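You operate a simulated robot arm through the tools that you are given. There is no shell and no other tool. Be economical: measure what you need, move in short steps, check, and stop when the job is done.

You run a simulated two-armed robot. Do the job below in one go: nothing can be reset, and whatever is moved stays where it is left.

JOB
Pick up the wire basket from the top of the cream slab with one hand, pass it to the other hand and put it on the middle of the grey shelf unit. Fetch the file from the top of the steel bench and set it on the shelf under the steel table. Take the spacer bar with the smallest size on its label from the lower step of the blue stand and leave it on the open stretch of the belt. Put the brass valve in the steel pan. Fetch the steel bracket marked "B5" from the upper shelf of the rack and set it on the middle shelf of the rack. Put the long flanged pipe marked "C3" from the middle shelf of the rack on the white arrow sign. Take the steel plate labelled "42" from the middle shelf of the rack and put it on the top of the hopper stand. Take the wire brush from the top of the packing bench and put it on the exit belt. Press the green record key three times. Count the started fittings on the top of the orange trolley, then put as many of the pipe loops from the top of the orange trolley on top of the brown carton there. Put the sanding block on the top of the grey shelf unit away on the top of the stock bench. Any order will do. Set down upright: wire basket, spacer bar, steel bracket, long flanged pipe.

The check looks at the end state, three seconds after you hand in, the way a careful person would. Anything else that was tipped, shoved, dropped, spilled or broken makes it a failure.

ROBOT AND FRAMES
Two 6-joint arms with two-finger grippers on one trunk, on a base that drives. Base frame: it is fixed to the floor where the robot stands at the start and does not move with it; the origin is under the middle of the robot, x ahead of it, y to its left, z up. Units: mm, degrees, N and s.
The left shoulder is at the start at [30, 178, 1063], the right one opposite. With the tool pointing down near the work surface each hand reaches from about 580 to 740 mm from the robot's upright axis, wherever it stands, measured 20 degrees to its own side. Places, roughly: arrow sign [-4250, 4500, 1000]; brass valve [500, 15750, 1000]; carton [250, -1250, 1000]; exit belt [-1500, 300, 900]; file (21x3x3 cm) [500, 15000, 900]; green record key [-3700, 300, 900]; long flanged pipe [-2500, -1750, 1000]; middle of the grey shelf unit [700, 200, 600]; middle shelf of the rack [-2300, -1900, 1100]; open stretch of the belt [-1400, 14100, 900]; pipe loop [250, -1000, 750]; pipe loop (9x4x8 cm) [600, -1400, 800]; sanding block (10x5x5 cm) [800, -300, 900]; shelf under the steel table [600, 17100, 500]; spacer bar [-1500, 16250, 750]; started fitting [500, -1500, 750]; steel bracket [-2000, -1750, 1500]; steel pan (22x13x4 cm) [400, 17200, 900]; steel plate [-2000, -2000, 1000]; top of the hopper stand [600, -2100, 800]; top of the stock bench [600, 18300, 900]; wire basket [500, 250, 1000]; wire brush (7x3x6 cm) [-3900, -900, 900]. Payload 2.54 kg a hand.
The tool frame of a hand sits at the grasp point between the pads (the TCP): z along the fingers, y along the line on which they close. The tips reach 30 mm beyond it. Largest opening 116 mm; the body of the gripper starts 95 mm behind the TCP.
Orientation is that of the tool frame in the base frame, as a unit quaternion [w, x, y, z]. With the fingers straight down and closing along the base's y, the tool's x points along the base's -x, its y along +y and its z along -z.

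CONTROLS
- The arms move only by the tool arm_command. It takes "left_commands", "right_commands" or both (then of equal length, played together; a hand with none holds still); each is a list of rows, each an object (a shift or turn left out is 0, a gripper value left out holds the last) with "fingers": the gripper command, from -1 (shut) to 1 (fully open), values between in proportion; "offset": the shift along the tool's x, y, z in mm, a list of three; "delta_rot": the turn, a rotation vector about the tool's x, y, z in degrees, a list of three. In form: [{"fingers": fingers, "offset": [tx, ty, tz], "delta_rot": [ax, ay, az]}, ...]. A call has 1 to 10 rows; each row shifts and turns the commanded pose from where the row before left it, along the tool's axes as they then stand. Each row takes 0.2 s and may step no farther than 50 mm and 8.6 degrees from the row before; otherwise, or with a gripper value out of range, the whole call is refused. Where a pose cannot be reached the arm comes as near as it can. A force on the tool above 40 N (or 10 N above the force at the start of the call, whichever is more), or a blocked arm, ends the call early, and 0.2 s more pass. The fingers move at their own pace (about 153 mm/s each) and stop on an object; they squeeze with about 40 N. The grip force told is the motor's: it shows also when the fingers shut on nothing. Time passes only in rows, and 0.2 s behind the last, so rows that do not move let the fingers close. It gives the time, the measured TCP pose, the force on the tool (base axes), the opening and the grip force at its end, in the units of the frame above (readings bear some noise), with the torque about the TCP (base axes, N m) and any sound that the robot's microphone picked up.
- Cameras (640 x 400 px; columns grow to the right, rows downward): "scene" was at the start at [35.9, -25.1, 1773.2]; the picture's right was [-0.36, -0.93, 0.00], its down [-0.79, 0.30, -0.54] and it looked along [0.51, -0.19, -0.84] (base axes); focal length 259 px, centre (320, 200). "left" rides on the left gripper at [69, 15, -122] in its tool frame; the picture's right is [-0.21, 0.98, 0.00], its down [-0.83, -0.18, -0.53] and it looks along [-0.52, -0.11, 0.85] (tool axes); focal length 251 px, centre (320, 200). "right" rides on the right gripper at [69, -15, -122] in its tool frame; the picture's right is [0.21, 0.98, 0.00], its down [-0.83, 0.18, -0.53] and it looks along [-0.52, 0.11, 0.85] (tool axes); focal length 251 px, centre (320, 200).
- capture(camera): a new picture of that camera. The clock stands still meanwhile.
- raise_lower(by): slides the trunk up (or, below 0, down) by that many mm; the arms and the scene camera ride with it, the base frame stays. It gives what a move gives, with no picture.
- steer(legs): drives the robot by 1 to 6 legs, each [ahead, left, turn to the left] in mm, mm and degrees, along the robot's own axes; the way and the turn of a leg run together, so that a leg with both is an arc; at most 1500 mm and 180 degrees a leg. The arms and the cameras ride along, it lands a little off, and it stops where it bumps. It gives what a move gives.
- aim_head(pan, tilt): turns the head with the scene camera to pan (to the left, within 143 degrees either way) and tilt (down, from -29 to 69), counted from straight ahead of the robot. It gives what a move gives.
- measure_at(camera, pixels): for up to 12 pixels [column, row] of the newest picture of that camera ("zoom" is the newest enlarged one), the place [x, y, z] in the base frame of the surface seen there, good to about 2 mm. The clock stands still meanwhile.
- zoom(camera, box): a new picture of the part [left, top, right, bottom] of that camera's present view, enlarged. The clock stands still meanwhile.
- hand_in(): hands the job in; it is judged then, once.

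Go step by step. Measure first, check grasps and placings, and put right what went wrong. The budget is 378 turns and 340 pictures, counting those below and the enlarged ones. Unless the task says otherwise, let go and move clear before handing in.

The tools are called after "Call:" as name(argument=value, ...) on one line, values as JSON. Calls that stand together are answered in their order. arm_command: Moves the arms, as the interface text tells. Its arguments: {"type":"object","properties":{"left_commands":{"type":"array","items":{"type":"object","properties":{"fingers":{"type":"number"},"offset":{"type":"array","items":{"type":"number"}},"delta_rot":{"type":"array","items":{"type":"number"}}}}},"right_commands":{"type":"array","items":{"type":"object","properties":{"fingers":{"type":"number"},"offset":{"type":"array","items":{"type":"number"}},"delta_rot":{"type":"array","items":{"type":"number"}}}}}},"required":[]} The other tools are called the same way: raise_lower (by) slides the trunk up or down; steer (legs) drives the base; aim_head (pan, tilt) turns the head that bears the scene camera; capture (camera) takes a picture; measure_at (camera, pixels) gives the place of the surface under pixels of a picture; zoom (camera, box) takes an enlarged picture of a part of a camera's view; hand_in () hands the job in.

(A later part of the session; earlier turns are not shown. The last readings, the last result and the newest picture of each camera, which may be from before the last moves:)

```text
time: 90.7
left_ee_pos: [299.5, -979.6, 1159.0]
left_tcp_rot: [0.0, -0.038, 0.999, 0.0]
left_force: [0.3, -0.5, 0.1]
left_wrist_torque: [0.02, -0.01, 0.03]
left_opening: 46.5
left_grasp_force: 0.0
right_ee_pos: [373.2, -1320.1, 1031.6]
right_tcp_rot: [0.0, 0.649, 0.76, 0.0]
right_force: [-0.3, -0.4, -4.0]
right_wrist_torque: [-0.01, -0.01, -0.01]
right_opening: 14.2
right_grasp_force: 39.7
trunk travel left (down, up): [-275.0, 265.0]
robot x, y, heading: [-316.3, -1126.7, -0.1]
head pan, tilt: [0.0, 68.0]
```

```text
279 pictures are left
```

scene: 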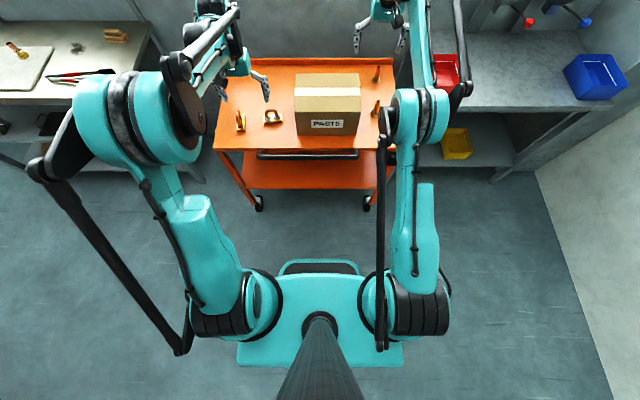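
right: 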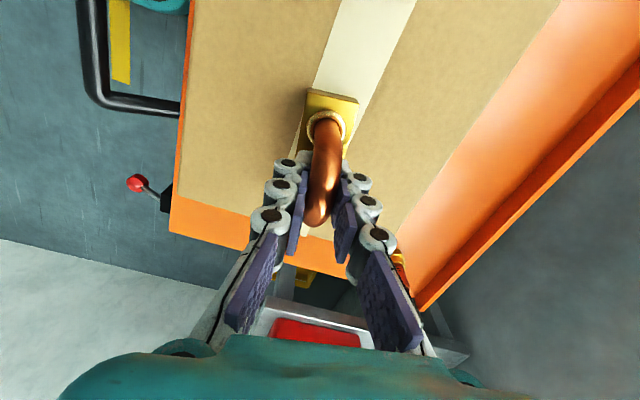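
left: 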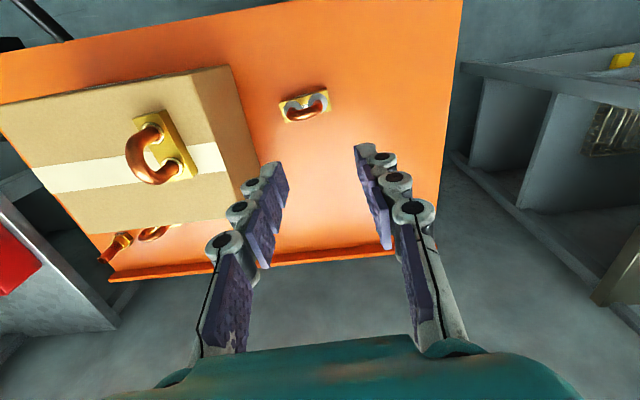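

No contact yet; lower gently until touch.

Call:
arm_command(right_commands=[{"offset": [0, 0, 2]}, {"offset": [0, 0, 1.5]}, {}])

```text
time: 91.5
left_ee_pos: [297.1, -978.8, 1159.7]
left_tcp_rot: [0.001, -0.039, 0.999, 0.001]
left_force: [0.8, 0.1, 0.0]
left_wrist_torque: [-0.01, 0.02, 0.01]
left_opening: 46.7
left_grasp_force: 0.1
right_ee_pos: [372.6, -1320.0, 1029.5]
right_tcp_rot: [0.002, 0.649, 0.761, 0.0]
right_force: [5.8, -2.5, 21.2]
right_wrist_torque: [-0.02, 0.0, 0.0]
right_opening: 14.3
right_grasp_force: 39.6
trunk travel left (down, up): [-275.0, 265.0]
robot x, y, heading: [-319.2, -1125.0, -0.2]
head pan, tilt: [0.0, 68.0]
```

Contact. Release and rise.

Call:
arm_command(right_commands=[{"fingers": -0.6, "offset": [0, 0, -1]}, {"fingers": -0.2}, {}, {"offset": [0, 0, -40]}, {"offset": [0, 0, -50]}, {"offset": [0, 0, -50]}, {"fingers": 1}, {}])

Call:
steer(legs=[[-250, 0, 0]])

Call:
aim_head(pan=-10, tilt=45)

Call:
capture(camera="scene")

```text
time: 93.3
left_ee_pos: [300.1, -979.3, 1159.4]
left_tcp_rot: [-0.001, -0.038, 0.999, -0.001]
left_force: [0.4, -0.6, -0.4]
left_wrist_torque: [-0.03, 0.02, 0.01]
left_opening: 46.4
left_grasp_force: 0.0
right_ee_pos: [371.0, -1318.1, 1170.6]
right_tcp_rot: [0.0, 0.65, 0.76, 0.001]
right_force: [-0.6, 0.3, 0.3]
right_wrist_torque: [0.01, -0.03, 0.02]
right_opening: 116.2
right_grasp_force: 0.0
trunk travel left (down, up): [-275.0, 265.0]
robot x, y, heading: [-313.4, -1122.6, -0.5]
head pan, tilt: [0.0, 68.0]
```

```text
time: 95.1
left_ee_pos: [51.6, -980.1, 1159.0]
left_tcp_rot: [0.0, -0.039, 0.999, 0.0]
left_force: [-0.3, -0.5, 0.5]
left_wrist_torque: [-0.02, -0.04, -0.01]
left_opening: 46.4
left_grasp_force: 0.1
right_ee_pos: [123.8, -1319.9, 1170.3]
right_tcp_rot: [0.0, 0.65, 0.76, 0.0]
right_force: [-0.1, 0.1, -0.1]
right_wrist_torque: [-0.02, -0.03, 0.0]
right_opening: 115.8
right_grasp_force: 0.0
trunk travel left (down, up): [-275.0, 265.0]
robot x, y, heading: [-564.2, -1122.1, -0.2]
head pan, tilt: [0.0, 68.0]
```

```text
time: 96.0
left_ee_pos: [51.8, -979.2, 1159.1]
left_tcp_rot: [0.0, -0.039, 0.999, 0.0]
left_force: [-0.6, -0.2, 0.6]
left_wrist_torque: [0.0, 0.01, 0.01]
left_opening: 46.6
left_grasp_force: 0.0
right_ee_pos: [124.5, -1319.1, 1169.2]
right_tcp_rot: [0.0, 0.649, 0.76, 0.0]
right_force: [-0.3, 0.9, 0.1]
right_wrist_torque: [-0.02, -0.01, -0.01]
right_opening: 115.9
right_grasp_force: 0.1
trunk travel left (down, up): [-275.0, 265.0]
robot x, y, heading: [-565.0, -1127.1, -0.2]
head pan, tilt: [-10.0, 45.0]
```

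```text
278 pictures are left
```

scene: 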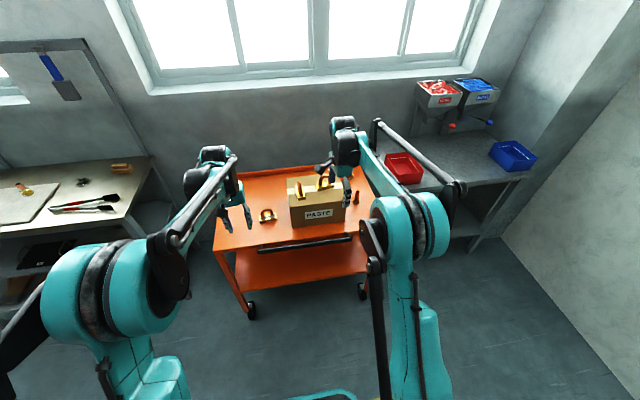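

Both loops sit on the carton. Straighten the hands and look toward the rack behind-right.

Call:
arm_command(right_commands=[{"delta_rot": [0, 0, -8.1]}, {"delta_rot": [0, 0, -8.1]}, {"delta_rot": [0, 0, -8.1]}, {"delta_rot": [0, 0, -8.1]}, {"delta_rot": [0, 0, -8.1]}, {"delta_rot": [0, 0, -8.1]}, {"delta_rot": [0, 0, -8.1]}, {"delta_rot": [0, 0, -8.1]}, {"delta_rot": [0, 0, -8.1]}, {"delta_rot": [0, 0, -8.1]}], left_commands=[{"delta_rot": [0, 0, 4.4], "fingers": 1}, {}, {}, {}, {}, {}, {}, {}, {}, {}])

Call:
aim_head(pan=-125, tilt=25)

Call:
capture(camera="scene")

```text
time: 98.2
left_ee_pos: [53.2, -977.4, 1158.4]
left_tcp_rot: [0.0, 0.001, 1.0, 0.0]
left_force: [-0.1, 0.0, -0.5]
left_wrist_torque: [0.03, 0.01, -0.03]
left_opening: 115.6
left_grasp_force: 0.1
right_ee_pos: [122.3, -1318.6, 1169.5]
right_tcp_rot: [0.0, -0.001, 1.0, 0.0]
right_force: [0.2, 0.4, 0.1]
right_wrist_torque: [0.03, 0.03, 0.0]
right_opening: 116.0
right_grasp_force: 0.0
trunk travel left (down, up): [-275.0, 265.0]
robot x, y, heading: [-563.7, -1125.9, -0.2]
head pan, tilt: [-10.0, 45.0]
```

```text
time: 100.1
left_ee_pos: [51.7, -979.3, 1158.6]
left_tcp_rot: [0.0, 0.001, 1.0, 0.0]
left_force: [0.3, -0.4, 0.5]
left_wrist_torque: [0.0, 0.0, -0.01]
left_opening: 116.3
left_grasp_force: 0.0
right_ee_pos: [124.9, -1319.0, 1170.3]
right_tcp_rot: [0.001, 0.002, 1.0, 0.0]
right_force: [0.0, 0.5, -0.4]
right_wrist_torque: [0.0, -0.01, 0.02]
right_opening: 115.9
right_grasp_force: 0.0
trunk travel left (down, up): [-275.0, 265.0]
robot x, y, heading: [-562.4, -1128.9, -0.1]
head pan, tilt: [-125.0, 25.0]
```

```text
277 pictures are left
```

scene: 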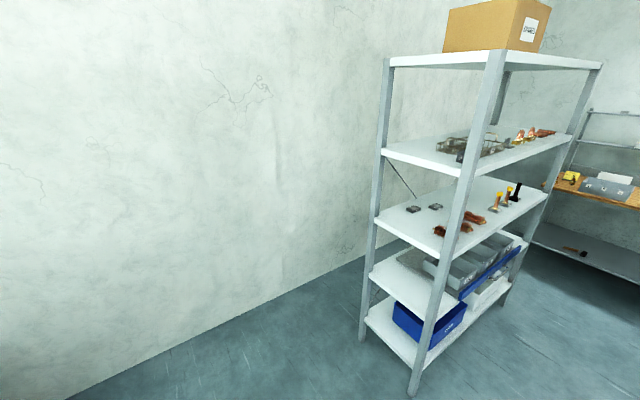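

The rack is visible. Enlarge and measure its shelves.

Call:
zoom(camera="scene", box=[360, 110, 600, 260])

Call:
measure_at(camera="scene", pixels=[[450, 173], [575, 135], [385, 152], [445, 258], [545, 190], [378, 220], [415, 395], [412, 209], [450, 230], [514, 195], [520, 135], [465, 150]])

```text
2.67 times, centred on (480, 185) of scene
```

zoom: 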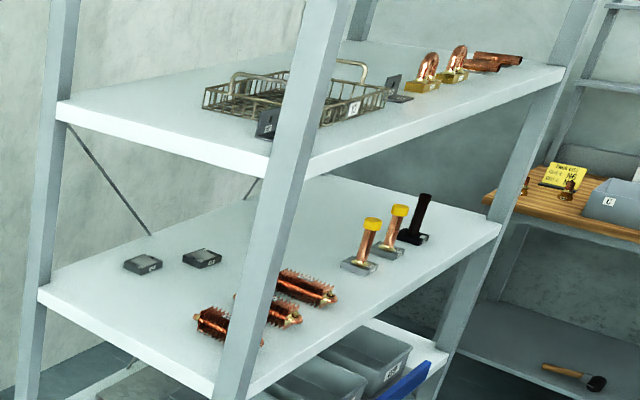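

```text
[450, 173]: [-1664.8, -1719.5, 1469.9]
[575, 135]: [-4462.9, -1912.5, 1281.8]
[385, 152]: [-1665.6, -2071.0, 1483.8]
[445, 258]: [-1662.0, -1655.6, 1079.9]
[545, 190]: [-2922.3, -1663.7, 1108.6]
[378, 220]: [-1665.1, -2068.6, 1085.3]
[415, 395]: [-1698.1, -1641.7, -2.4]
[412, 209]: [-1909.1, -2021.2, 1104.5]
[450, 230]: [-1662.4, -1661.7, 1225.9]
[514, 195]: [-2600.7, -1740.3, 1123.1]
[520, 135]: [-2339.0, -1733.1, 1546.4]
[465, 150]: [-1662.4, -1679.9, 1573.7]
```

Shelves: middle z≈1090, upper ≈1485, rack front y≈−1640, x −1660…−2920. Check the space behind-left before driving.

Call:
aim_head(pan=130, tilt=35)

Call:
capture(camera="scene")

```text
time: 103.7
left_ee_pos: [51.8, -977.9, 1158.4]
left_tcp_rot: [-0.001, 0.0, 1.0, 0.0]
left_force: [0.1, 0.1, -1.1]
left_wrist_torque: [0.02, 0.06, 0.03]
left_opening: 116.1
left_grasp_force: 0.0
right_ee_pos: [123.7, -1319.9, 1170.6]
right_tcp_rot: [0.0, 0.001, 1.0, 0.0]
right_force: [0.5, -0.5, -0.3]
right_wrist_torque: [0.01, 0.0, 0.01]
right_opening: 116.2
right_grasp_force: 0.0
trunk travel left (down, up): [-275.0, 265.0]
robot x, y, heading: [-563.8, -1125.0, 0.2]
head pan, tilt: [130.0, 35.0]
```

```text
275 pictures are left
```

scene: 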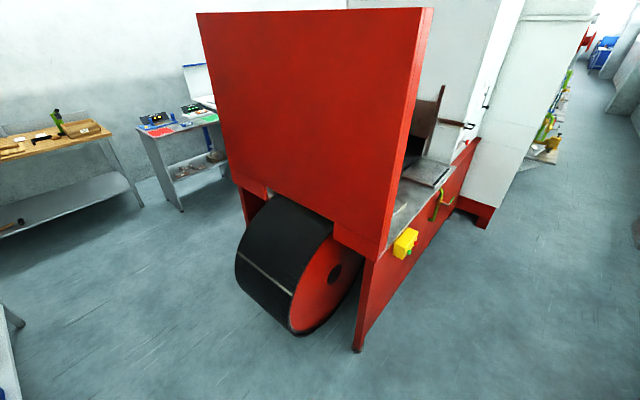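

A red machine (exit belt) stands behind-left. Measure its extents and the benches.

Call:
measure_at(camera="scene", pixels=[[355, 348], [295, 330], [240, 215], [200, 20], [430, 15], [480, 220], [410, 200], [430, 170], [60, 140], [110, 130], [165, 130], [220, 155]])

Call:
zoom(camera="scene", box=[340, 100, 580, 250])

Call:
zoom(camera="scene", box=[0, 70, 240, 220])

```text
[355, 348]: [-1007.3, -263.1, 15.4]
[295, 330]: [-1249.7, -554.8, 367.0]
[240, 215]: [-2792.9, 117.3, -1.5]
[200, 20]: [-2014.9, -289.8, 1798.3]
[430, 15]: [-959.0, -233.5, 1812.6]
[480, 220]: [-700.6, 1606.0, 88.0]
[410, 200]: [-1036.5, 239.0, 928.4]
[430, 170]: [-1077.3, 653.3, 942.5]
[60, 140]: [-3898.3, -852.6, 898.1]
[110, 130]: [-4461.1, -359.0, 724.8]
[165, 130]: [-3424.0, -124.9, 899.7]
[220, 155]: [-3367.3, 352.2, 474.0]
```

```text
2.67 times, centred on (460, 175) of scene
```

zoom: 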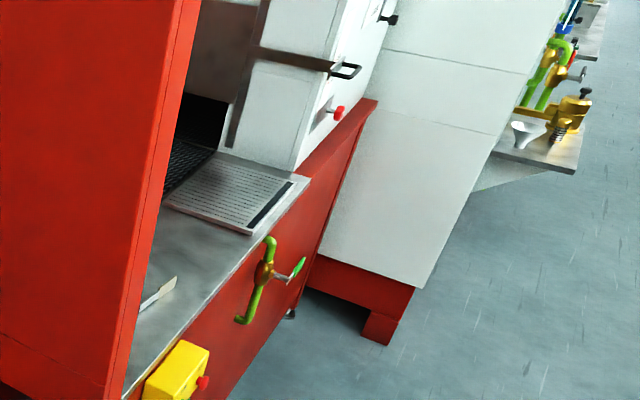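

```text
2.67 times, centred on (120, 145) of scene
```

zoom: 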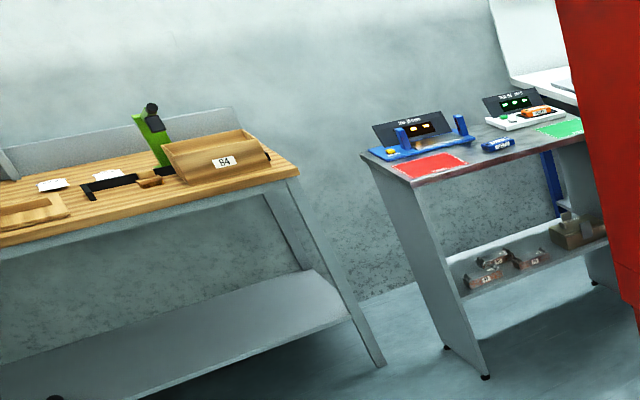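

The machine spans x −2015…−960, y>−560. Drive back along the free lane, then turn to face the rack.

Call:
steer(legs=[[-1450, 50, 0], [-330, 330, 0], [0, 0, -90]])

Call:
aim_head(pan=0, tilt=30)

Call:
capture(camera="scene")

```text
time: 117.1
left_ee_pos: [-2204.0, -1349.0, 1158.3]
left_tcp_rot: [0.0, 0.707, 0.707, 0.0]
left_force: [0.0, -0.5, 0.3]
left_wrist_torque: [0.0, -0.01, 0.03]
left_opening: 116.1
left_grasp_force: 0.1
right_ee_pos: [-2545.2, -1421.3, 1168.6]
right_tcp_rot: [0.0, 0.708, 0.706, 0.0]
right_force: [0.2, 0.3, -0.2]
right_wrist_torque: [0.02, -0.03, -0.02]
right_opening: 116.2
right_grasp_force: 0.0
trunk travel left (down, up): [-275.0, 265.0]
robot x, y, heading: [-2350.0, -733.0, -90.2]
head pan, tilt: [130.0, 35.0]
```

```text
time: 119.2
left_ee_pos: [-2203.7, -1348.3, 1160.1]
left_tcp_rot: [-0.001, 0.707, 0.707, 0.0]
left_force: [-0.3, 0.4, -0.7]
left_wrist_torque: [0.0, 0.03, 0.03]
left_opening: 116.0
left_grasp_force: 0.1
right_ee_pos: [-2544.2, -1420.1, 1168.9]
right_tcp_rot: [-0.001, 0.708, 0.706, -0.001]
right_force: [0.6, -0.3, -0.5]
right_wrist_torque: [0.02, 0.02, -0.05]
right_opening: 116.1
right_grasp_force: 0.0
trunk travel left (down, up): [-275.0, 265.0]
robot x, y, heading: [-2350.3, -732.9, -90.2]
head pan, tilt: [0.0, 30.0]
```

```text
272 pictures are left
```

scene: 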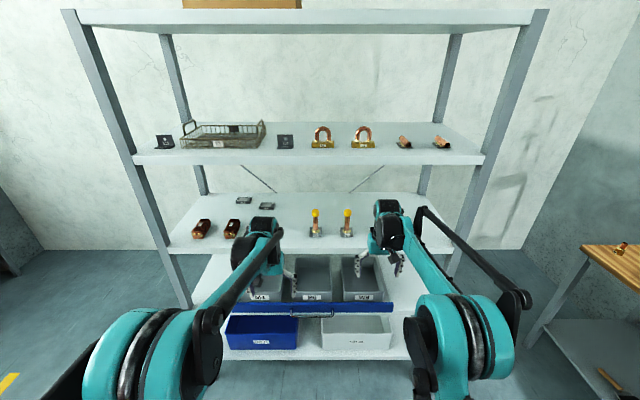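

Call:
zoom(camera="scene", box=[140, 110, 300, 210])

Call:
zoom(camera="scene", box=[290, 110, 460, 250])

Call:
measure_at(camera="scene", pixels=[[165, 148], [285, 148], [244, 203], [267, 208], [315, 235], [347, 235], [316, 211], [347, 211], [200, 235], [150, 158], [420, 240]])

```text
4.00 times, centred on (220, 160) of scene
```

zoom: 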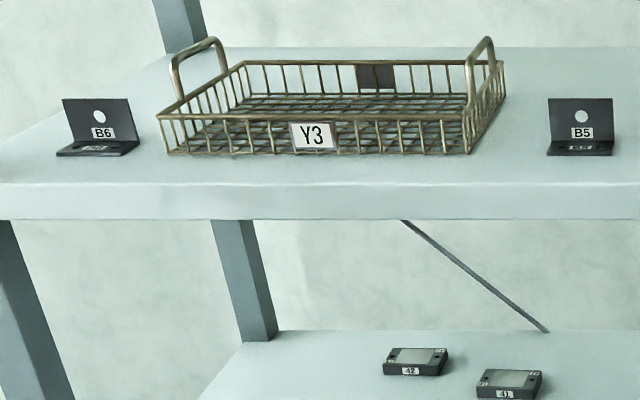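

```text
2.86 times, centred on (375, 180) of scene
```

zoom: 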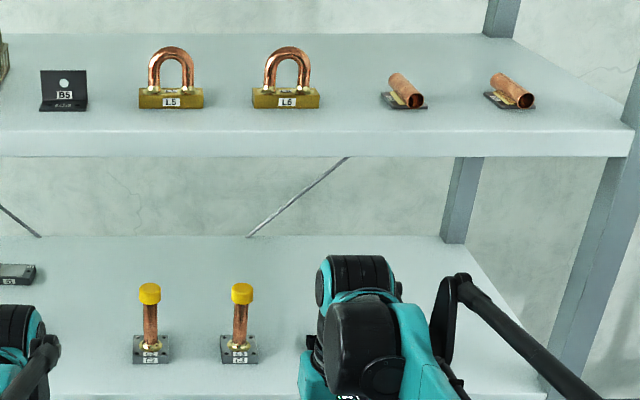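

```text
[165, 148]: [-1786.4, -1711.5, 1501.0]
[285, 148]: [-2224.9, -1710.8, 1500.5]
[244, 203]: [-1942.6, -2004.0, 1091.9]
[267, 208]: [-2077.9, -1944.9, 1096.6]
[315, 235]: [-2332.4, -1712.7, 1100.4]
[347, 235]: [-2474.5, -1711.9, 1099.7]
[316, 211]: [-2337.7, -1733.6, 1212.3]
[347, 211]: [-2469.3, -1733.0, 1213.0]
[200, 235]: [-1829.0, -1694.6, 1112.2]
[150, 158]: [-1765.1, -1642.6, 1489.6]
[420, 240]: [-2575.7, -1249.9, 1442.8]
```

B5 is at (−2225,−1711,1501), plate 42 at (−1943,−2004). I'll raise the trunk and pitch the left hand forward to reach into the rack, and look closely.

Call:
raise_lower(by=262)

Call:
arm_command(left_commands=[{"delta_rot": [0, -8.57, 0]}, {"delta_rot": [0, -8.57, 0]}, {"delta_rot": [0, -8.57, 0]}, {"delta_rot": [0, -8.57, 0]}, {"delta_rot": [0, -8.57, 0]}, {"delta_rot": [0, -8.57, 0]}, {"delta_rot": [0, -8.57, 0]}, {"offset": [-43, 0, -25]}, {"offset": [-43, 0, -25]}, {"offset": [-20, 0, 0]}])

Call:
capture(camera="left")

Call:
zoom(camera="scene", box=[170, 100, 490, 300])

```text
time: 121.9
left_ee_pos: [-2202.4, -1348.7, 1420.4]
left_tcp_rot: [0.0, 0.708, 0.706, 0.001]
left_force: [0.3, -0.6, 1.0]
left_wrist_torque: [-0.01, 0.01, 0.0]
left_opening: 115.9
left_grasp_force: 0.0
right_ee_pos: [-2543.8, -1421.0, 1432.0]
right_tcp_rot: [0.0, 0.708, 0.706, 0.0]
right_force: [0.0, -0.1, 0.1]
right_wrist_torque: [0.0, -0.03, 0.0]
right_opening: 116.1
right_grasp_force: 0.0
trunk travel left (down, up): [-537.0, 3.0]
robot x, y, heading: [-2348.6, -731.4, -90.2]
head pan, tilt: [0.0, 30.0]
```

```text
time: 124.1
left_ee_pos: [-2204.7, -1360.2, 1537.5]
left_tcp_rot: [0.352, 0.613, 0.612, -0.354]
left_force: [-1.3, -0.2, -0.2]
left_wrist_torque: [0.02, -0.02, -0.01]
left_opening: 115.7
left_grasp_force: 0.0
right_ee_pos: [-2543.2, -1423.1, 1430.6]
right_tcp_rot: [-0.001, 0.708, 0.706, 0.001]
right_force: [0.0, -0.5, 0.7]
right_wrist_torque: [0.04, 0.0, -0.02]
right_opening: 116.2
right_grasp_force: 0.1
trunk travel left (down, up): [-537.0, 3.0]
robot x, y, heading: [-2350.4, -735.4, -90.4]
head pan, tilt: [0.0, 30.0]
```

```text
269 pictures are left
```

left: 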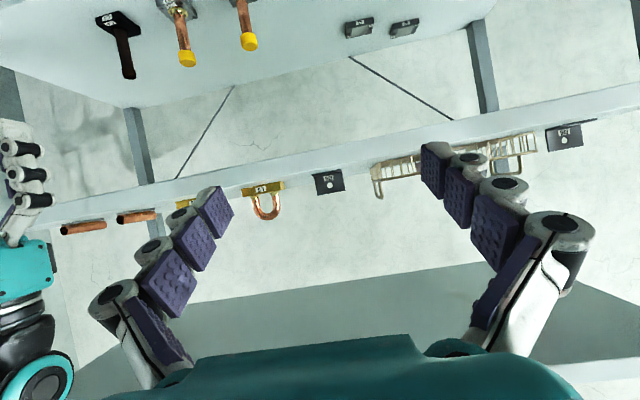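

```text
2.00 times, centred on (330, 200) of scene
```

zoom: 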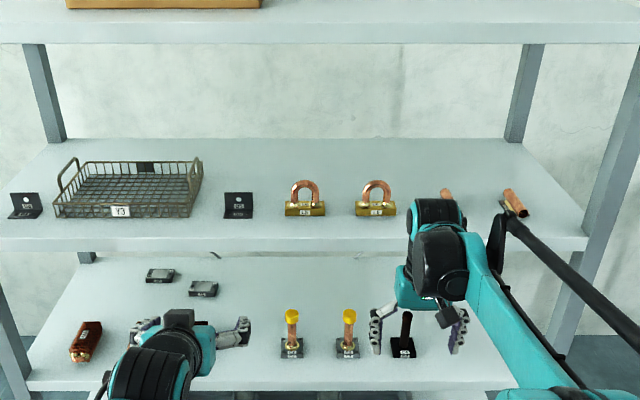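

Call:
zoom(camera="scene", box=[265, 185, 313, 215])

Call:
zoom(camera="scene", box=[300, 245, 396, 290])

Call:
zoom(camera="scene", box=[230, 225, 294, 260])

```text
13.33 times, centred on (289, 200) of scene
```

zoom: 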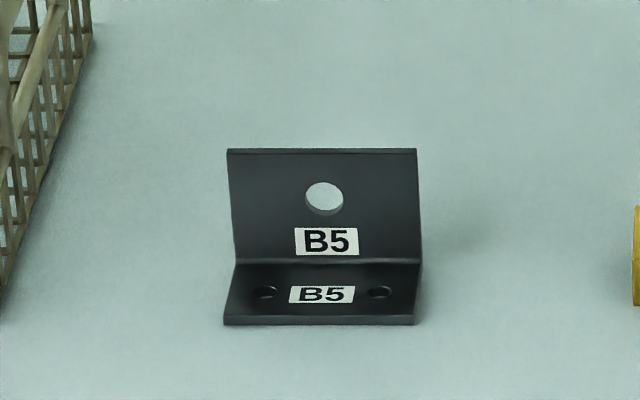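

```text
6.67 times, centred on (348, 268) of scene
```

zoom: 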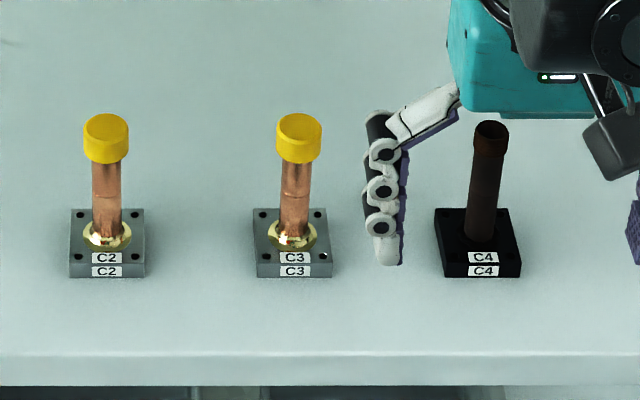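

```text
10.00 times, centred on (262, 242) of scene
```

zoom: 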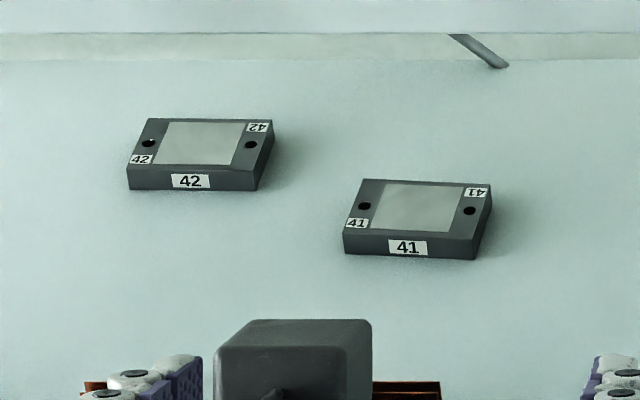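

Call:
zoom(camera="scene", box=[265, 185, 313, 215])

Call:
measure_at(camera="zoom", pixels=[[230, 152], [414, 152], [240, 260], [417, 258], [228, 320], [412, 320], [300, 240], [260, 275], [320, 360]])

```text
13.33 times, centred on (289, 200) of scene
```

zoom: 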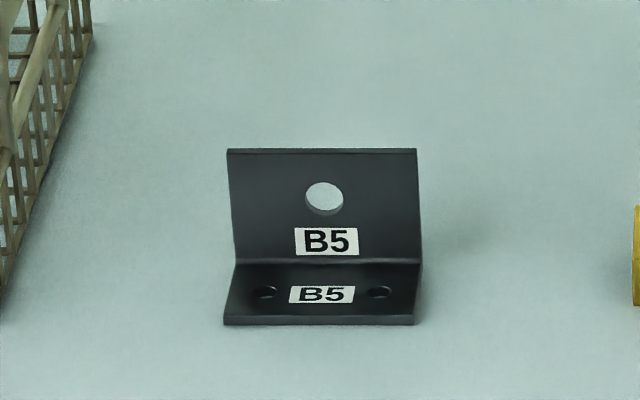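

```text
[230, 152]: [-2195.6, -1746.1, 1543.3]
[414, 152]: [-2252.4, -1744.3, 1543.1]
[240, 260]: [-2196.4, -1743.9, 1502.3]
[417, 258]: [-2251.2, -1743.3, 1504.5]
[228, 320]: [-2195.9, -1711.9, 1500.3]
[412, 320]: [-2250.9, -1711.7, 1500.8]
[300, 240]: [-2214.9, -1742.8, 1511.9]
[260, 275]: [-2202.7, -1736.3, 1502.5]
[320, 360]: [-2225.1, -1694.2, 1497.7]
```

B5: 57 mm wide, centre x −2224, upright plate at y −1745. Check the gap to tray Y3 on its left.

Call:
zoom(camera="scene", box=[240, 165, 320, 215])

Call:
measure_at(camera="zoom", pixels=[[195, 325], [190, 250], [160, 335], [255, 130], [240, 200], [520, 335]])

```text
8.00 times, centred on (280, 190) of scene
```

zoom: 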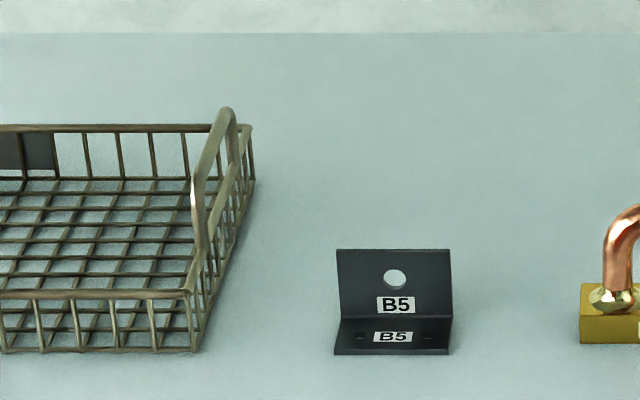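

```text
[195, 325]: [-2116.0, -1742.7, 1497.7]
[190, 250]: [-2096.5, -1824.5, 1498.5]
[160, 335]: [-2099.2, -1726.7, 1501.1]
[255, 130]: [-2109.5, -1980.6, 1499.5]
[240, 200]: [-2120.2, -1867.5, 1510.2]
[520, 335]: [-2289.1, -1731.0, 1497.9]
```

Enough room (100 mm). Drive forward 290 and narrow the left fingers.

Call:
steer(legs=[[290, -19, 0]])

Call:
arm_command(left_commands=[{"fingers": 0.45}, {}])

Call:
capture(camera="left")

```text
time: 125.8
left_ee_pos: [-2218.5, -1573.9, 1538.1]
left_tcp_rot: [0.353, 0.613, 0.612, -0.354]
left_force: [-0.1, -0.1, -0.7]
left_wrist_torque: [-0.02, -0.02, -0.02]
left_opening: 116.0
left_grasp_force: 0.0
right_ee_pos: [-2557.7, -1626.6, 1431.1]
right_tcp_rot: [-0.011, 0.708, 0.706, 0.01]
right_force: [-0.4, 0.2, -1.2]
right_wrist_torque: [-0.01, 0.0, 0.0]
right_opening: 116.0
right_grasp_force: 0.0
trunk travel left (down, up): [-537.0, 3.0]
robot x, y, heading: [-2363.9, -948.0, -90.4]
head pan, tilt: [0.0, 30.0]
stopped in leg 1: the force on the tool passed its limit at 174 N (the readings are from after the stop); the commanded pose is now the measured one
```

```text
time: 126.4
left_ee_pos: [-2219.3, -1574.3, 1538.4]
left_tcp_rot: [0.353, 0.613, 0.612, -0.354]
left_force: [0.6, 1.0, 0.3]
left_wrist_torque: [0.02, 0.05, -0.03]
left_opening: 83.6
left_grasp_force: 0.0
right_ee_pos: [-2559.2, -1627.9, 1432.1]
right_tcp_rot: [-0.01, 0.708, 0.706, 0.01]
right_force: [0.2, 0.8, 0.5]
right_wrist_torque: [-0.03, 0.01, 0.01]
right_opening: 115.8
right_grasp_force: 0.1
trunk travel left (down, up): [-537.0, 3.0]
robot x, y, heading: [-2362.7, -954.4, -90.4]
head pan, tilt: [0.0, 30.0]
```

```text
262 pictures are left
```

left: 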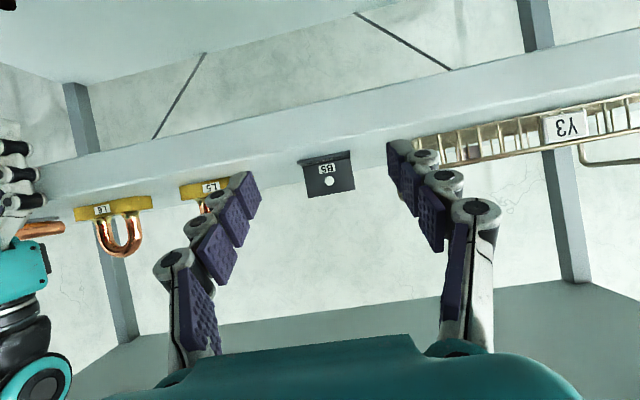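

The right hand (still pointing down at z 1431) bumped the shelf edge — my oversight. Back off and check nothing moved.

Call:
steer(legs=[[-200, 0, 0]])

Call:
capture(camera="scene")

Call:
zoom(camera="scene", box=[170, 120, 490, 320])

```text
time: 128.0
left_ee_pos: [-2216.8, -1378.0, 1536.7]
left_tcp_rot: [0.352, 0.614, 0.612, -0.354]
left_force: [-0.3, -0.1, 1.0]
left_wrist_torque: [0.01, -0.04, -0.02]
left_opening: 84.0
left_grasp_force: 0.0
right_ee_pos: [-2558.9, -1428.2, 1430.4]
right_tcp_rot: [-0.011, 0.708, 0.706, 0.011]
right_force: [0.0, -0.2, 0.1]
right_wrist_torque: [0.04, -0.02, 0.0]
right_opening: 115.6
right_grasp_force: 0.0
trunk travel left (down, up): [-537.0, 3.0]
robot x, y, heading: [-2362.2, -749.5, -90.4]
head pan, tilt: [0.0, 30.0]
```

```text
261 pictures are left
```

scene: 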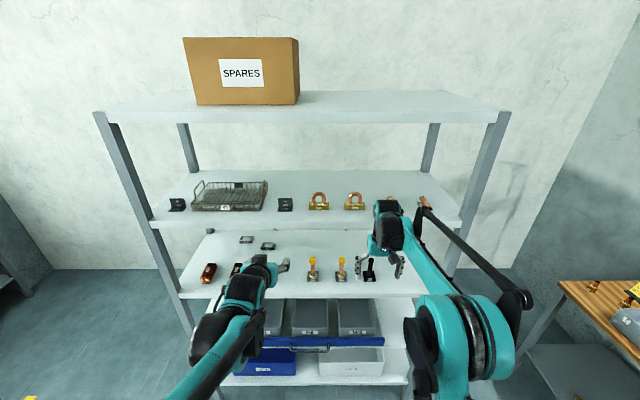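

```text
2.00 times, centred on (330, 220) of scene
```

zoom: 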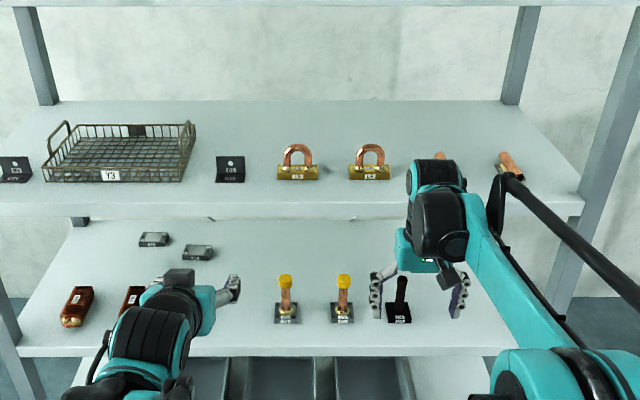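

Everything still stands in place. Pull the right hand back and up, clear of the shelf.

Call:
arm_command(right_commands=[{"offset": [40, 0, -25]}, {"offset": [40, 0, -25]}, {"offset": [40, 0, -25]}, {"offset": [40, 0, -25]}, {"offset": [40, 0, -25]}, {"offset": [40, 0, -25]}, {}])

```text
time: 129.6
left_ee_pos: [-2217.1, -1377.0, 1538.0]
left_tcp_rot: [0.353, 0.613, 0.612, -0.354]
left_force: [-0.2, -0.6, 0.2]
left_wrist_torque: [-0.01, -0.02, -0.02]
left_opening: 84.0
left_grasp_force: 0.1
right_ee_pos: [-2556.8, -1194.3, 1589.4]
right_tcp_rot: [-0.011, 0.707, 0.707, 0.011]
right_force: [-0.5, -0.3, -1.1]
right_wrist_torque: [0.04, 0.01, -0.01]
right_opening: 115.9
right_grasp_force: 0.1
trunk travel left (down, up): [-537.0, 3.0]
robot x, y, heading: [-2362.9, -747.1, -90.4]
head pan, tilt: [0.0, 30.0]
```

Call:
steer(legs=[[275, -5, 0]])

Call:
capture(camera="left")

Call:
measure_at(camera="left", pixels=[[300, 165], [345, 150]])

```text
time: 131.5
left_ee_pos: [-2223.9, -1647.1, 1538.9]
left_tcp_rot: [0.354, 0.613, 0.612, -0.354]
left_force: [0.1, 0.8, 0.0]
left_wrist_torque: [-0.02, -0.01, -0.02]
left_opening: 84.1
left_grasp_force: 0.0
right_ee_pos: [-2563.4, -1465.8, 1590.3]
right_tcp_rot: [-0.011, 0.707, 0.707, 0.01]
right_force: [1.4, -0.5, -0.4]
right_wrist_torque: [-0.02, 0.0, 0.0]
right_opening: 116.1
right_grasp_force: 0.1
trunk travel left (down, up): [-537.0, 3.0]
robot x, y, heading: [-2368.5, -1022.0, -90.3]
head pan, tilt: [0.0, 30.0]
```

```text
259 pictures are left
```

left: 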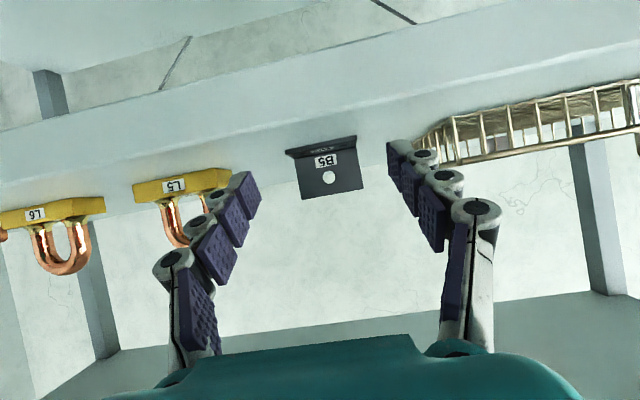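

```text
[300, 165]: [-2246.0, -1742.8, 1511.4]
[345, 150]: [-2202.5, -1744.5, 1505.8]
```

Aligned on B5. Advance 81 mm and down 12, then grip.

Call:
arm_command(left_commands=[{"offset": [-15, 0, 38]}, {"offset": [-15, 0, 38]}, {}])

Call:
capture(camera="left")

```text
time: 132.3
left_ee_pos: [-2221.7, -1729.1, 1525.9]
left_tcp_rot: [0.353, 0.613, 0.611, -0.355]
left_force: [-0.5, 0.3, 0.5]
left_wrist_torque: [-0.01, 0.0, 0.01]
left_opening: 84.0
left_grasp_force: 0.1
right_ee_pos: [-2563.3, -1464.4, 1589.9]
right_tcp_rot: [-0.01, 0.708, 0.707, 0.011]
right_force: [-0.3, -1.0, 0.0]
right_wrist_torque: [-0.06, -0.02, -0.03]
right_opening: 116.0
right_grasp_force: 0.0
trunk travel left (down, up): [-537.0, 3.0]
robot x, y, heading: [-2369.6, -1022.5, -90.4]
head pan, tilt: [0.0, 30.0]
```

```text
258 pictures are left
```

left: 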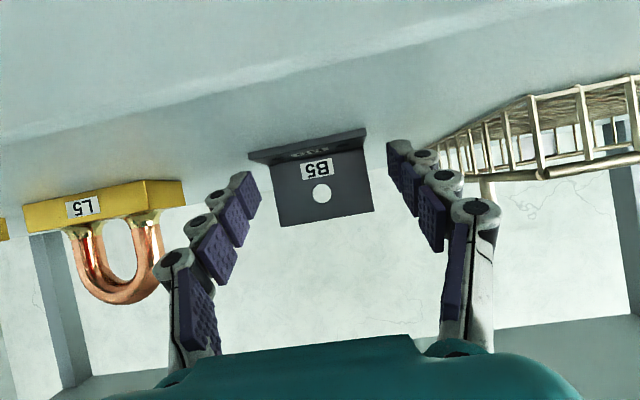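

Call:
arm_command(left_commands=[{"fingers": 0.05}, {"fingers": -1}, {"fingers": -1}, {}])

Call:
arm_command(left_commands=[{"offset": [-17, 0, -10]}, {"offset": [-17, 0, -10]}, {}])

Call:
capture(camera="left")

```text
time: 133.3
left_ee_pos: [-2221.8, -1729.6, 1522.8]
left_tcp_rot: [0.353, 0.613, 0.612, -0.354]
left_force: [0.2, 0.6, 0.2]
left_wrist_torque: [0.02, 0.01, 0.02]
left_opening: 59.3
left_grasp_force: 39.9
right_ee_pos: [-2563.6, -1466.6, 1588.6]
right_tcp_rot: [-0.011, 0.707, 0.707, 0.01]
right_force: [-0.6, -0.1, -0.2]
right_wrist_torque: [-0.03, -0.01, 0.0]
right_opening: 116.0
right_grasp_force: 0.0
trunk travel left (down, up): [-537.0, 3.0]
robot x, y, heading: [-2365.3, -1022.7, -90.0]
head pan, tilt: [0.0, 30.0]
```

```text
time: 134.1
left_ee_pos: [-2224.3, -1731.3, 1564.9]
left_tcp_rot: [0.354, 0.612, 0.612, -0.354]
left_force: [0.3, 0.0, -1.8]
left_wrist_torque: [0.0, -0.02, -0.01]
left_opening: 59.3
left_grasp_force: 39.9
right_ee_pos: [-2562.2, -1467.1, 1588.5]
right_tcp_rot: [-0.011, 0.708, 0.706, 0.011]
right_force: [-0.7, 0.1, -0.1]
right_wrist_torque: [0.0, -0.01, 0.02]
right_opening: 116.1
right_grasp_force: 0.0
trunk travel left (down, up): [-537.0, 3.0]
robot x, y, heading: [-2370.2, -1022.5, -90.2]
head pan, tilt: [0.0, 30.0]
```

```text
257 pictures are left
```

left: 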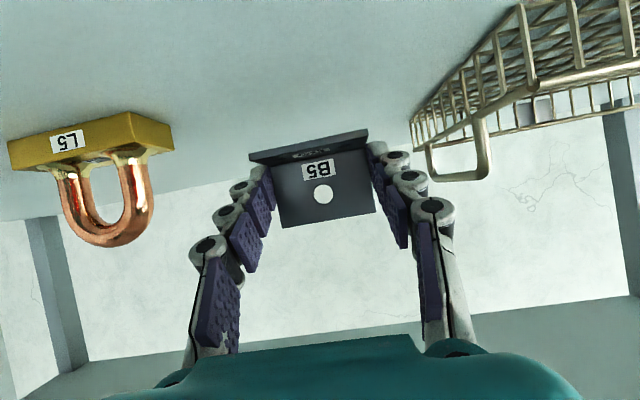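

B5 held level. Back out, lower the trunk to the middle shelf level and line up with the free spot at x≈−2185.

Call:
steer(legs=[[-250, 30, 0]])

Call:
raise_lower(by=-420)

Call:
capture(camera="scene")

Call:
capture(camera="left")

```text
time: 135.9
left_ee_pos: [-2193.4, -1482.0, 1563.9]
left_tcp_rot: [0.354, 0.612, 0.612, -0.354]
left_force: [0.8, -0.7, -2.7]
left_wrist_torque: [0.02, 0.02, 0.0]
left_opening: 59.1
left_grasp_force: 40.2
right_ee_pos: [-2531.8, -1218.1, 1588.7]
right_tcp_rot: [-0.011, 0.707, 0.707, 0.011]
right_force: [0.3, -0.4, 0.2]
right_wrist_torque: [0.0, 0.0, 0.0]
right_opening: 115.8
right_grasp_force: 0.1
trunk travel left (down, up): [-537.0, 3.0]
robot x, y, heading: [-2338.5, -767.8, -90.0]
head pan, tilt: [0.0, 30.0]
```

```text
refused: -420 is not a number from -400 to 400
```

```text
256 pictures are left
```

scene: 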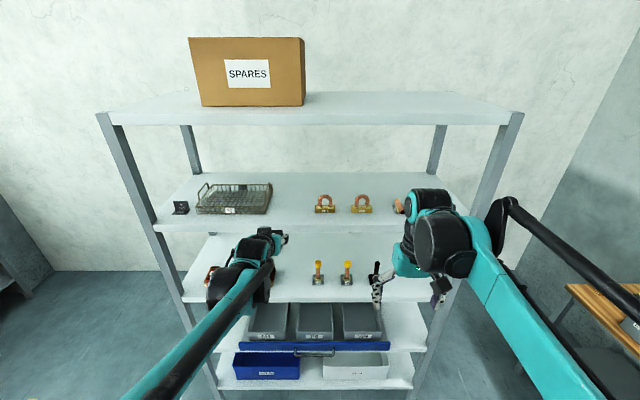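

```text
255 pictures are left
```

left: 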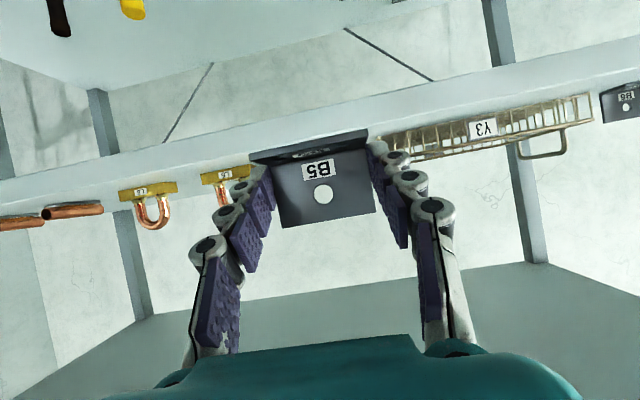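

Call:
raise_lower(by=-400)

Call:
raise_lower(by=-20)

Call:
capture(camera="scene")

Call:
capture(camera="left")

```text
time: 139.8
left_ee_pos: [-2192.6, -1478.9, 1165.2]
left_tcp_rot: [0.353, 0.613, 0.611, -0.355]
left_force: [-0.5, -1.0, -1.8]
left_wrist_torque: [-0.01, -0.03, -0.01]
left_opening: 59.1
left_grasp_force: 39.9
right_ee_pos: [-2532.6, -1215.6, 1190.0]
right_tcp_rot: [-0.011, 0.708, 0.706, 0.011]
right_force: [0.7, 0.5, -0.1]
right_wrist_torque: [-0.03, 0.02, -0.02]
right_opening: 115.9
right_grasp_force: 0.0
trunk travel left (down, up): [-137.0, 403.0]
robot x, y, heading: [-2338.7, -770.6, -90.2]
head pan, tilt: [0.0, 30.0]
```

```text
time: 140.4
left_ee_pos: [-2192.2, -1477.5, 1144.1]
left_tcp_rot: [0.353, 0.613, 0.612, -0.353]
left_force: [0.2, -0.6, -1.7]
left_wrist_torque: [0.02, 0.02, 0.02]
left_opening: 59.2
left_grasp_force: 40.1
right_ee_pos: [-2532.4, -1216.9, 1170.7]
right_tcp_rot: [-0.01, 0.708, 0.706, 0.011]
right_force: [-0.7, 0.0, 0.3]
right_wrist_torque: [0.01, 0.01, -0.01]
right_opening: 116.3
right_grasp_force: 0.0
trunk travel left (down, up): [-117.0, 423.0]
robot x, y, heading: [-2340.4, -769.8, -90.2]
head pan, tilt: [0.0, 30.0]
```

```text
254 pictures are left
```

scene: 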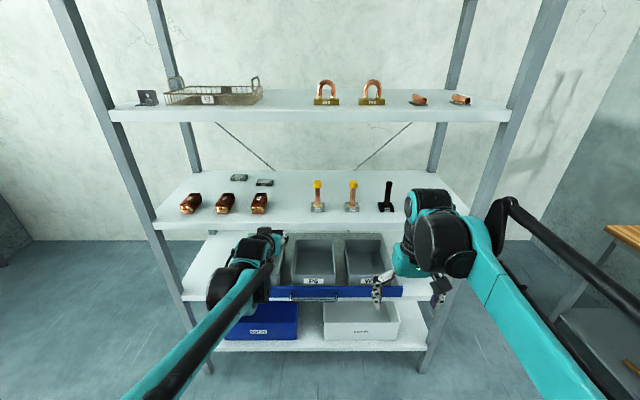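

```text
253 pictures are left
```

left: 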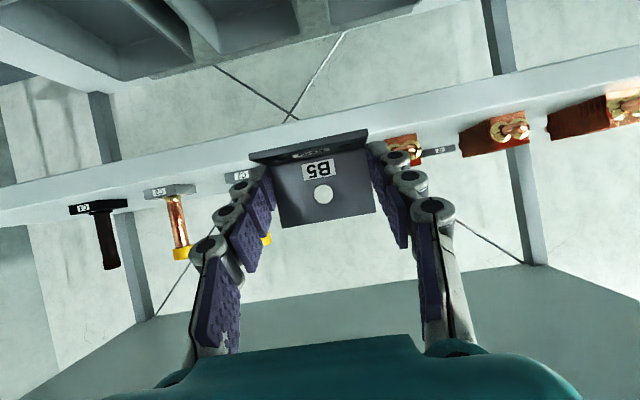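

Call:
measure_at(camera="scene", pixels=[[267, 210], [267, 197], [258, 212], [310, 211], [285, 212], [285, 205], [290, 195], [260, 196], [287, 226], [353, 205], [323, 205], [274, 183]])

```text
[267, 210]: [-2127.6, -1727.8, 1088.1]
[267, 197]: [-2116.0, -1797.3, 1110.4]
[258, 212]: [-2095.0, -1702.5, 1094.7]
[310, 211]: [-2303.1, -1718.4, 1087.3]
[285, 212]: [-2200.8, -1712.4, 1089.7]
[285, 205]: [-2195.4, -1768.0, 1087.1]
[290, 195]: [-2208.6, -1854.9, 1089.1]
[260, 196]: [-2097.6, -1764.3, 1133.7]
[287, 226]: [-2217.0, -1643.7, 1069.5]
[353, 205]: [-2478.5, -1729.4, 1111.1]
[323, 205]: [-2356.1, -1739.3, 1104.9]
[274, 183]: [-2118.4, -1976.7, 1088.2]
```

Free gap x −2125…−2303; go in at x −2214, TCP y −1720.

Call:
steer(legs=[[243, -21, 0]])

Call:
capture(camera="left")

```text
time: 142.2
left_ee_pos: [-2213.8, -1722.9, 1143.5]
left_tcp_rot: [0.353, 0.612, 0.612, -0.354]
left_force: [0.6, -0.5, -2.4]
left_wrist_torque: [-0.03, 0.0, -0.01]
left_opening: 59.5
left_grasp_force: 39.8
right_ee_pos: [-2553.4, -1458.9, 1168.7]
right_tcp_rot: [-0.011, 0.707, 0.707, 0.012]
right_force: [0.8, -0.6, -0.9]
right_wrist_torque: [0.08, -0.02, -0.02]
right_opening: 116.1
right_grasp_force: 0.0
trunk travel left (down, up): [-117.0, 423.0]
robot x, y, heading: [-2363.3, -1014.8, -90.0]
head pan, tilt: [0.0, 30.0]
```

```text
252 pictures are left
```

left: 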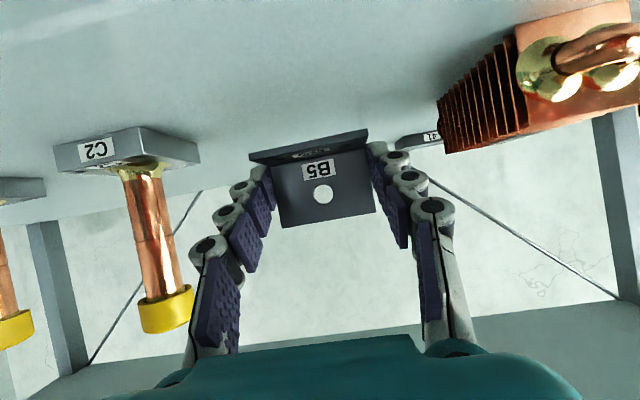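

Lower to contact.

Call:
arm_command(left_commands=[{"offset": [10.4, 0, 6]}, {"offset": [7, 0, 4]}, {"offset": [2.6, 0, 1.5]}, {}])

Call:
arm_command(left_commands=[{"offset": [1.73, 0, 1]}, {"offset": [1.73, 0, 1]}, {}])

```text
time: 143.2
left_ee_pos: [-2213.6, -1720.9, 1121.5]
left_tcp_rot: [0.353, 0.613, 0.612, -0.354]
left_force: [0.3, 0.0, -1.3]
left_wrist_torque: [0.0, 0.0, 0.0]
left_opening: 59.4
left_grasp_force: 39.8
right_ee_pos: [-2552.4, -1458.7, 1168.5]
right_tcp_rot: [-0.011, 0.707, 0.707, 0.01]
right_force: [-0.1, 0.4, 1.1]
right_wrist_torque: [-0.02, -0.01, -0.01]
right_opening: 116.0
right_grasp_force: 0.1
trunk travel left (down, up): [-117.0, 423.0]
robot x, y, heading: [-2362.0, -1016.1, -90.3]
head pan, tilt: [0.0, 30.0]
```

```text
time: 144.0
left_ee_pos: [-2214.0, -1721.9, 1116.9]
left_tcp_rot: [0.353, 0.612, 0.613, -0.353]
left_force: [0.1, 0.4, -1.0]
left_wrist_torque: [0.01, 0.01, 0.02]
left_opening: 59.3
left_grasp_force: 40.0
right_ee_pos: [-2554.1, -1459.2, 1169.4]
right_tcp_rot: [-0.011, 0.707, 0.707, 0.011]
right_force: [-0.2, 0.4, 1.3]
right_wrist_torque: [-0.01, 0.0, -0.01]
right_opening: 116.1
right_grasp_force: 0.1
trunk travel left (down, up): [-117.0, 423.0]
robot x, y, heading: [-2359.9, -1011.1, -90.2]
head pan, tilt: [0.0, 30.0]
```

Call:
arm_command(left_commands=[{"offset": [1.73, 0, 1]}, {"offset": [1.73, 0, 1]}, {}])

Call:
measure_at(camera="left", pixels=[[320, 150]])

```text
time: 144.8
left_ee_pos: [-2213.8, -1720.5, 1115.1]
left_tcp_rot: [0.354, 0.612, 0.612, -0.355]
left_force: [0.1, -3.4, 8.7]
left_wrist_torque: [0.07, -0.08, -0.03]
left_opening: 59.2
left_grasp_force: 40.3
right_ee_pos: [-2552.8, -1458.6, 1169.8]
right_tcp_rot: [-0.011, 0.706, 0.708, 0.011]
right_force: [-0.2, -0.2, -0.5]
right_wrist_torque: [0.03, 0.0, -0.01]
right_opening: 115.9
right_grasp_force: 0.1
trunk travel left (down, up): [-117.0, 423.0]
robot x, y, heading: [-2359.2, -1016.3, -90.2]
head pan, tilt: [0.0, 30.0]
```

```text
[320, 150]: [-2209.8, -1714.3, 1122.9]
```

Contact (8.7 N). Release and back straight out.

Call:
arm_command(left_commands=[{"fingers": 0.3}, {"fingers": 0.42}, {}])

Call:
steer(legs=[[-250, 0, 0]])

Call:
zoom(camera="scene", box=[170, 150, 410, 300])

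```text
time: 145.6
left_ee_pos: [-2213.4, -1721.3, 1114.9]
left_tcp_rot: [0.354, 0.612, 0.612, -0.354]
left_force: [-1.0, 0.3, 0.1]
left_wrist_torque: [0.01, -0.03, -0.03]
left_opening: 82.4
left_grasp_force: 0.0
right_ee_pos: [-2553.0, -1459.1, 1169.1]
right_tcp_rot: [-0.01, 0.707, 0.707, 0.011]
right_force: [0.9, -0.8, -0.6]
right_wrist_torque: [0.04, 0.0, 0.02]
right_opening: 116.0
right_grasp_force: 0.0
trunk travel left (down, up): [-117.0, 423.0]
robot x, y, heading: [-2361.2, -1015.9, -90.0]
head pan, tilt: [0.0, 30.0]
```

```text
time: 147.4
left_ee_pos: [-2211.8, -1470.8, 1114.4]
left_tcp_rot: [0.355, 0.611, 0.613, -0.354]
left_force: [0.0, 0.0, -0.4]
left_wrist_torque: [-0.02, 0.01, -0.02]
left_opening: 82.3
left_grasp_force: 0.0
right_ee_pos: [-2553.0, -1207.6, 1169.4]
right_tcp_rot: [-0.01, 0.706, 0.708, 0.01]
right_force: [0.6, 0.2, 0.5]
right_wrist_torque: [-0.05, 0.02, 0.01]
right_opening: 116.1
right_grasp_force: 0.0
trunk travel left (down, up): [-117.0, 423.0]
robot x, y, heading: [-2357.6, -761.0, -90.1]
head pan, tilt: [0.0, 30.0]
```

```text
2.67 times, centred on (290, 225) of scene
```

zoom: 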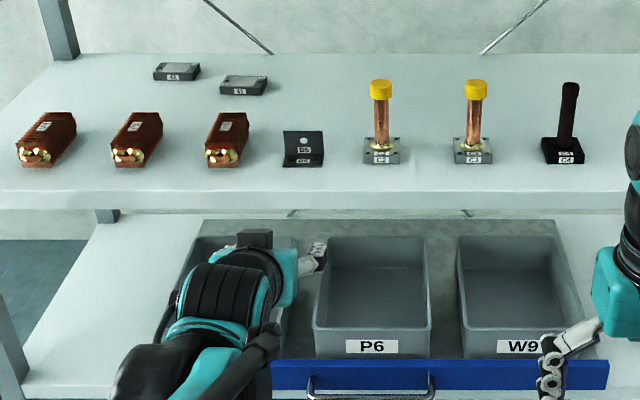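

B5 stands on the middle shelf. Now plate 42: measure it.

Call:
zoom(camera="scene", box=[220, 165, 284, 205])

Call:
measure_at(camera="zoom", pixels=[[75, 100], [240, 85], [90, 82], [75, 155], [215, 158], [150, 120], [245, 128], [282, 140], [60, 250], [40, 270], [30, 300], [150, 330]])

```text
10.00 times, centred on (252, 185) of scene
```

zoom: 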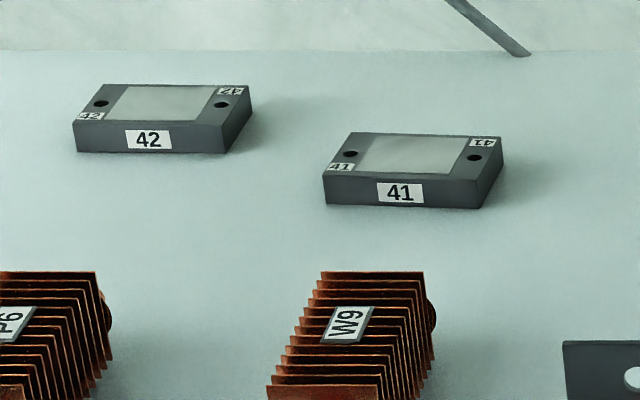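

```text
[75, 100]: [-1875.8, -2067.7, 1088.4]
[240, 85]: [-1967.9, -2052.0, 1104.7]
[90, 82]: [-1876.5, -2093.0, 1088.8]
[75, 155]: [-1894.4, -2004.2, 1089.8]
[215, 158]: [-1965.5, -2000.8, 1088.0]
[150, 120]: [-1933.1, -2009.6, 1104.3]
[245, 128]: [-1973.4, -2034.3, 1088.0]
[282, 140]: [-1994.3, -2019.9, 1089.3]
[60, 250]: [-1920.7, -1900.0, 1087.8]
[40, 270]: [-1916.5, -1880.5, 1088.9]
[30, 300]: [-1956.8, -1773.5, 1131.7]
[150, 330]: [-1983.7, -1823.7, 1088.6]
```

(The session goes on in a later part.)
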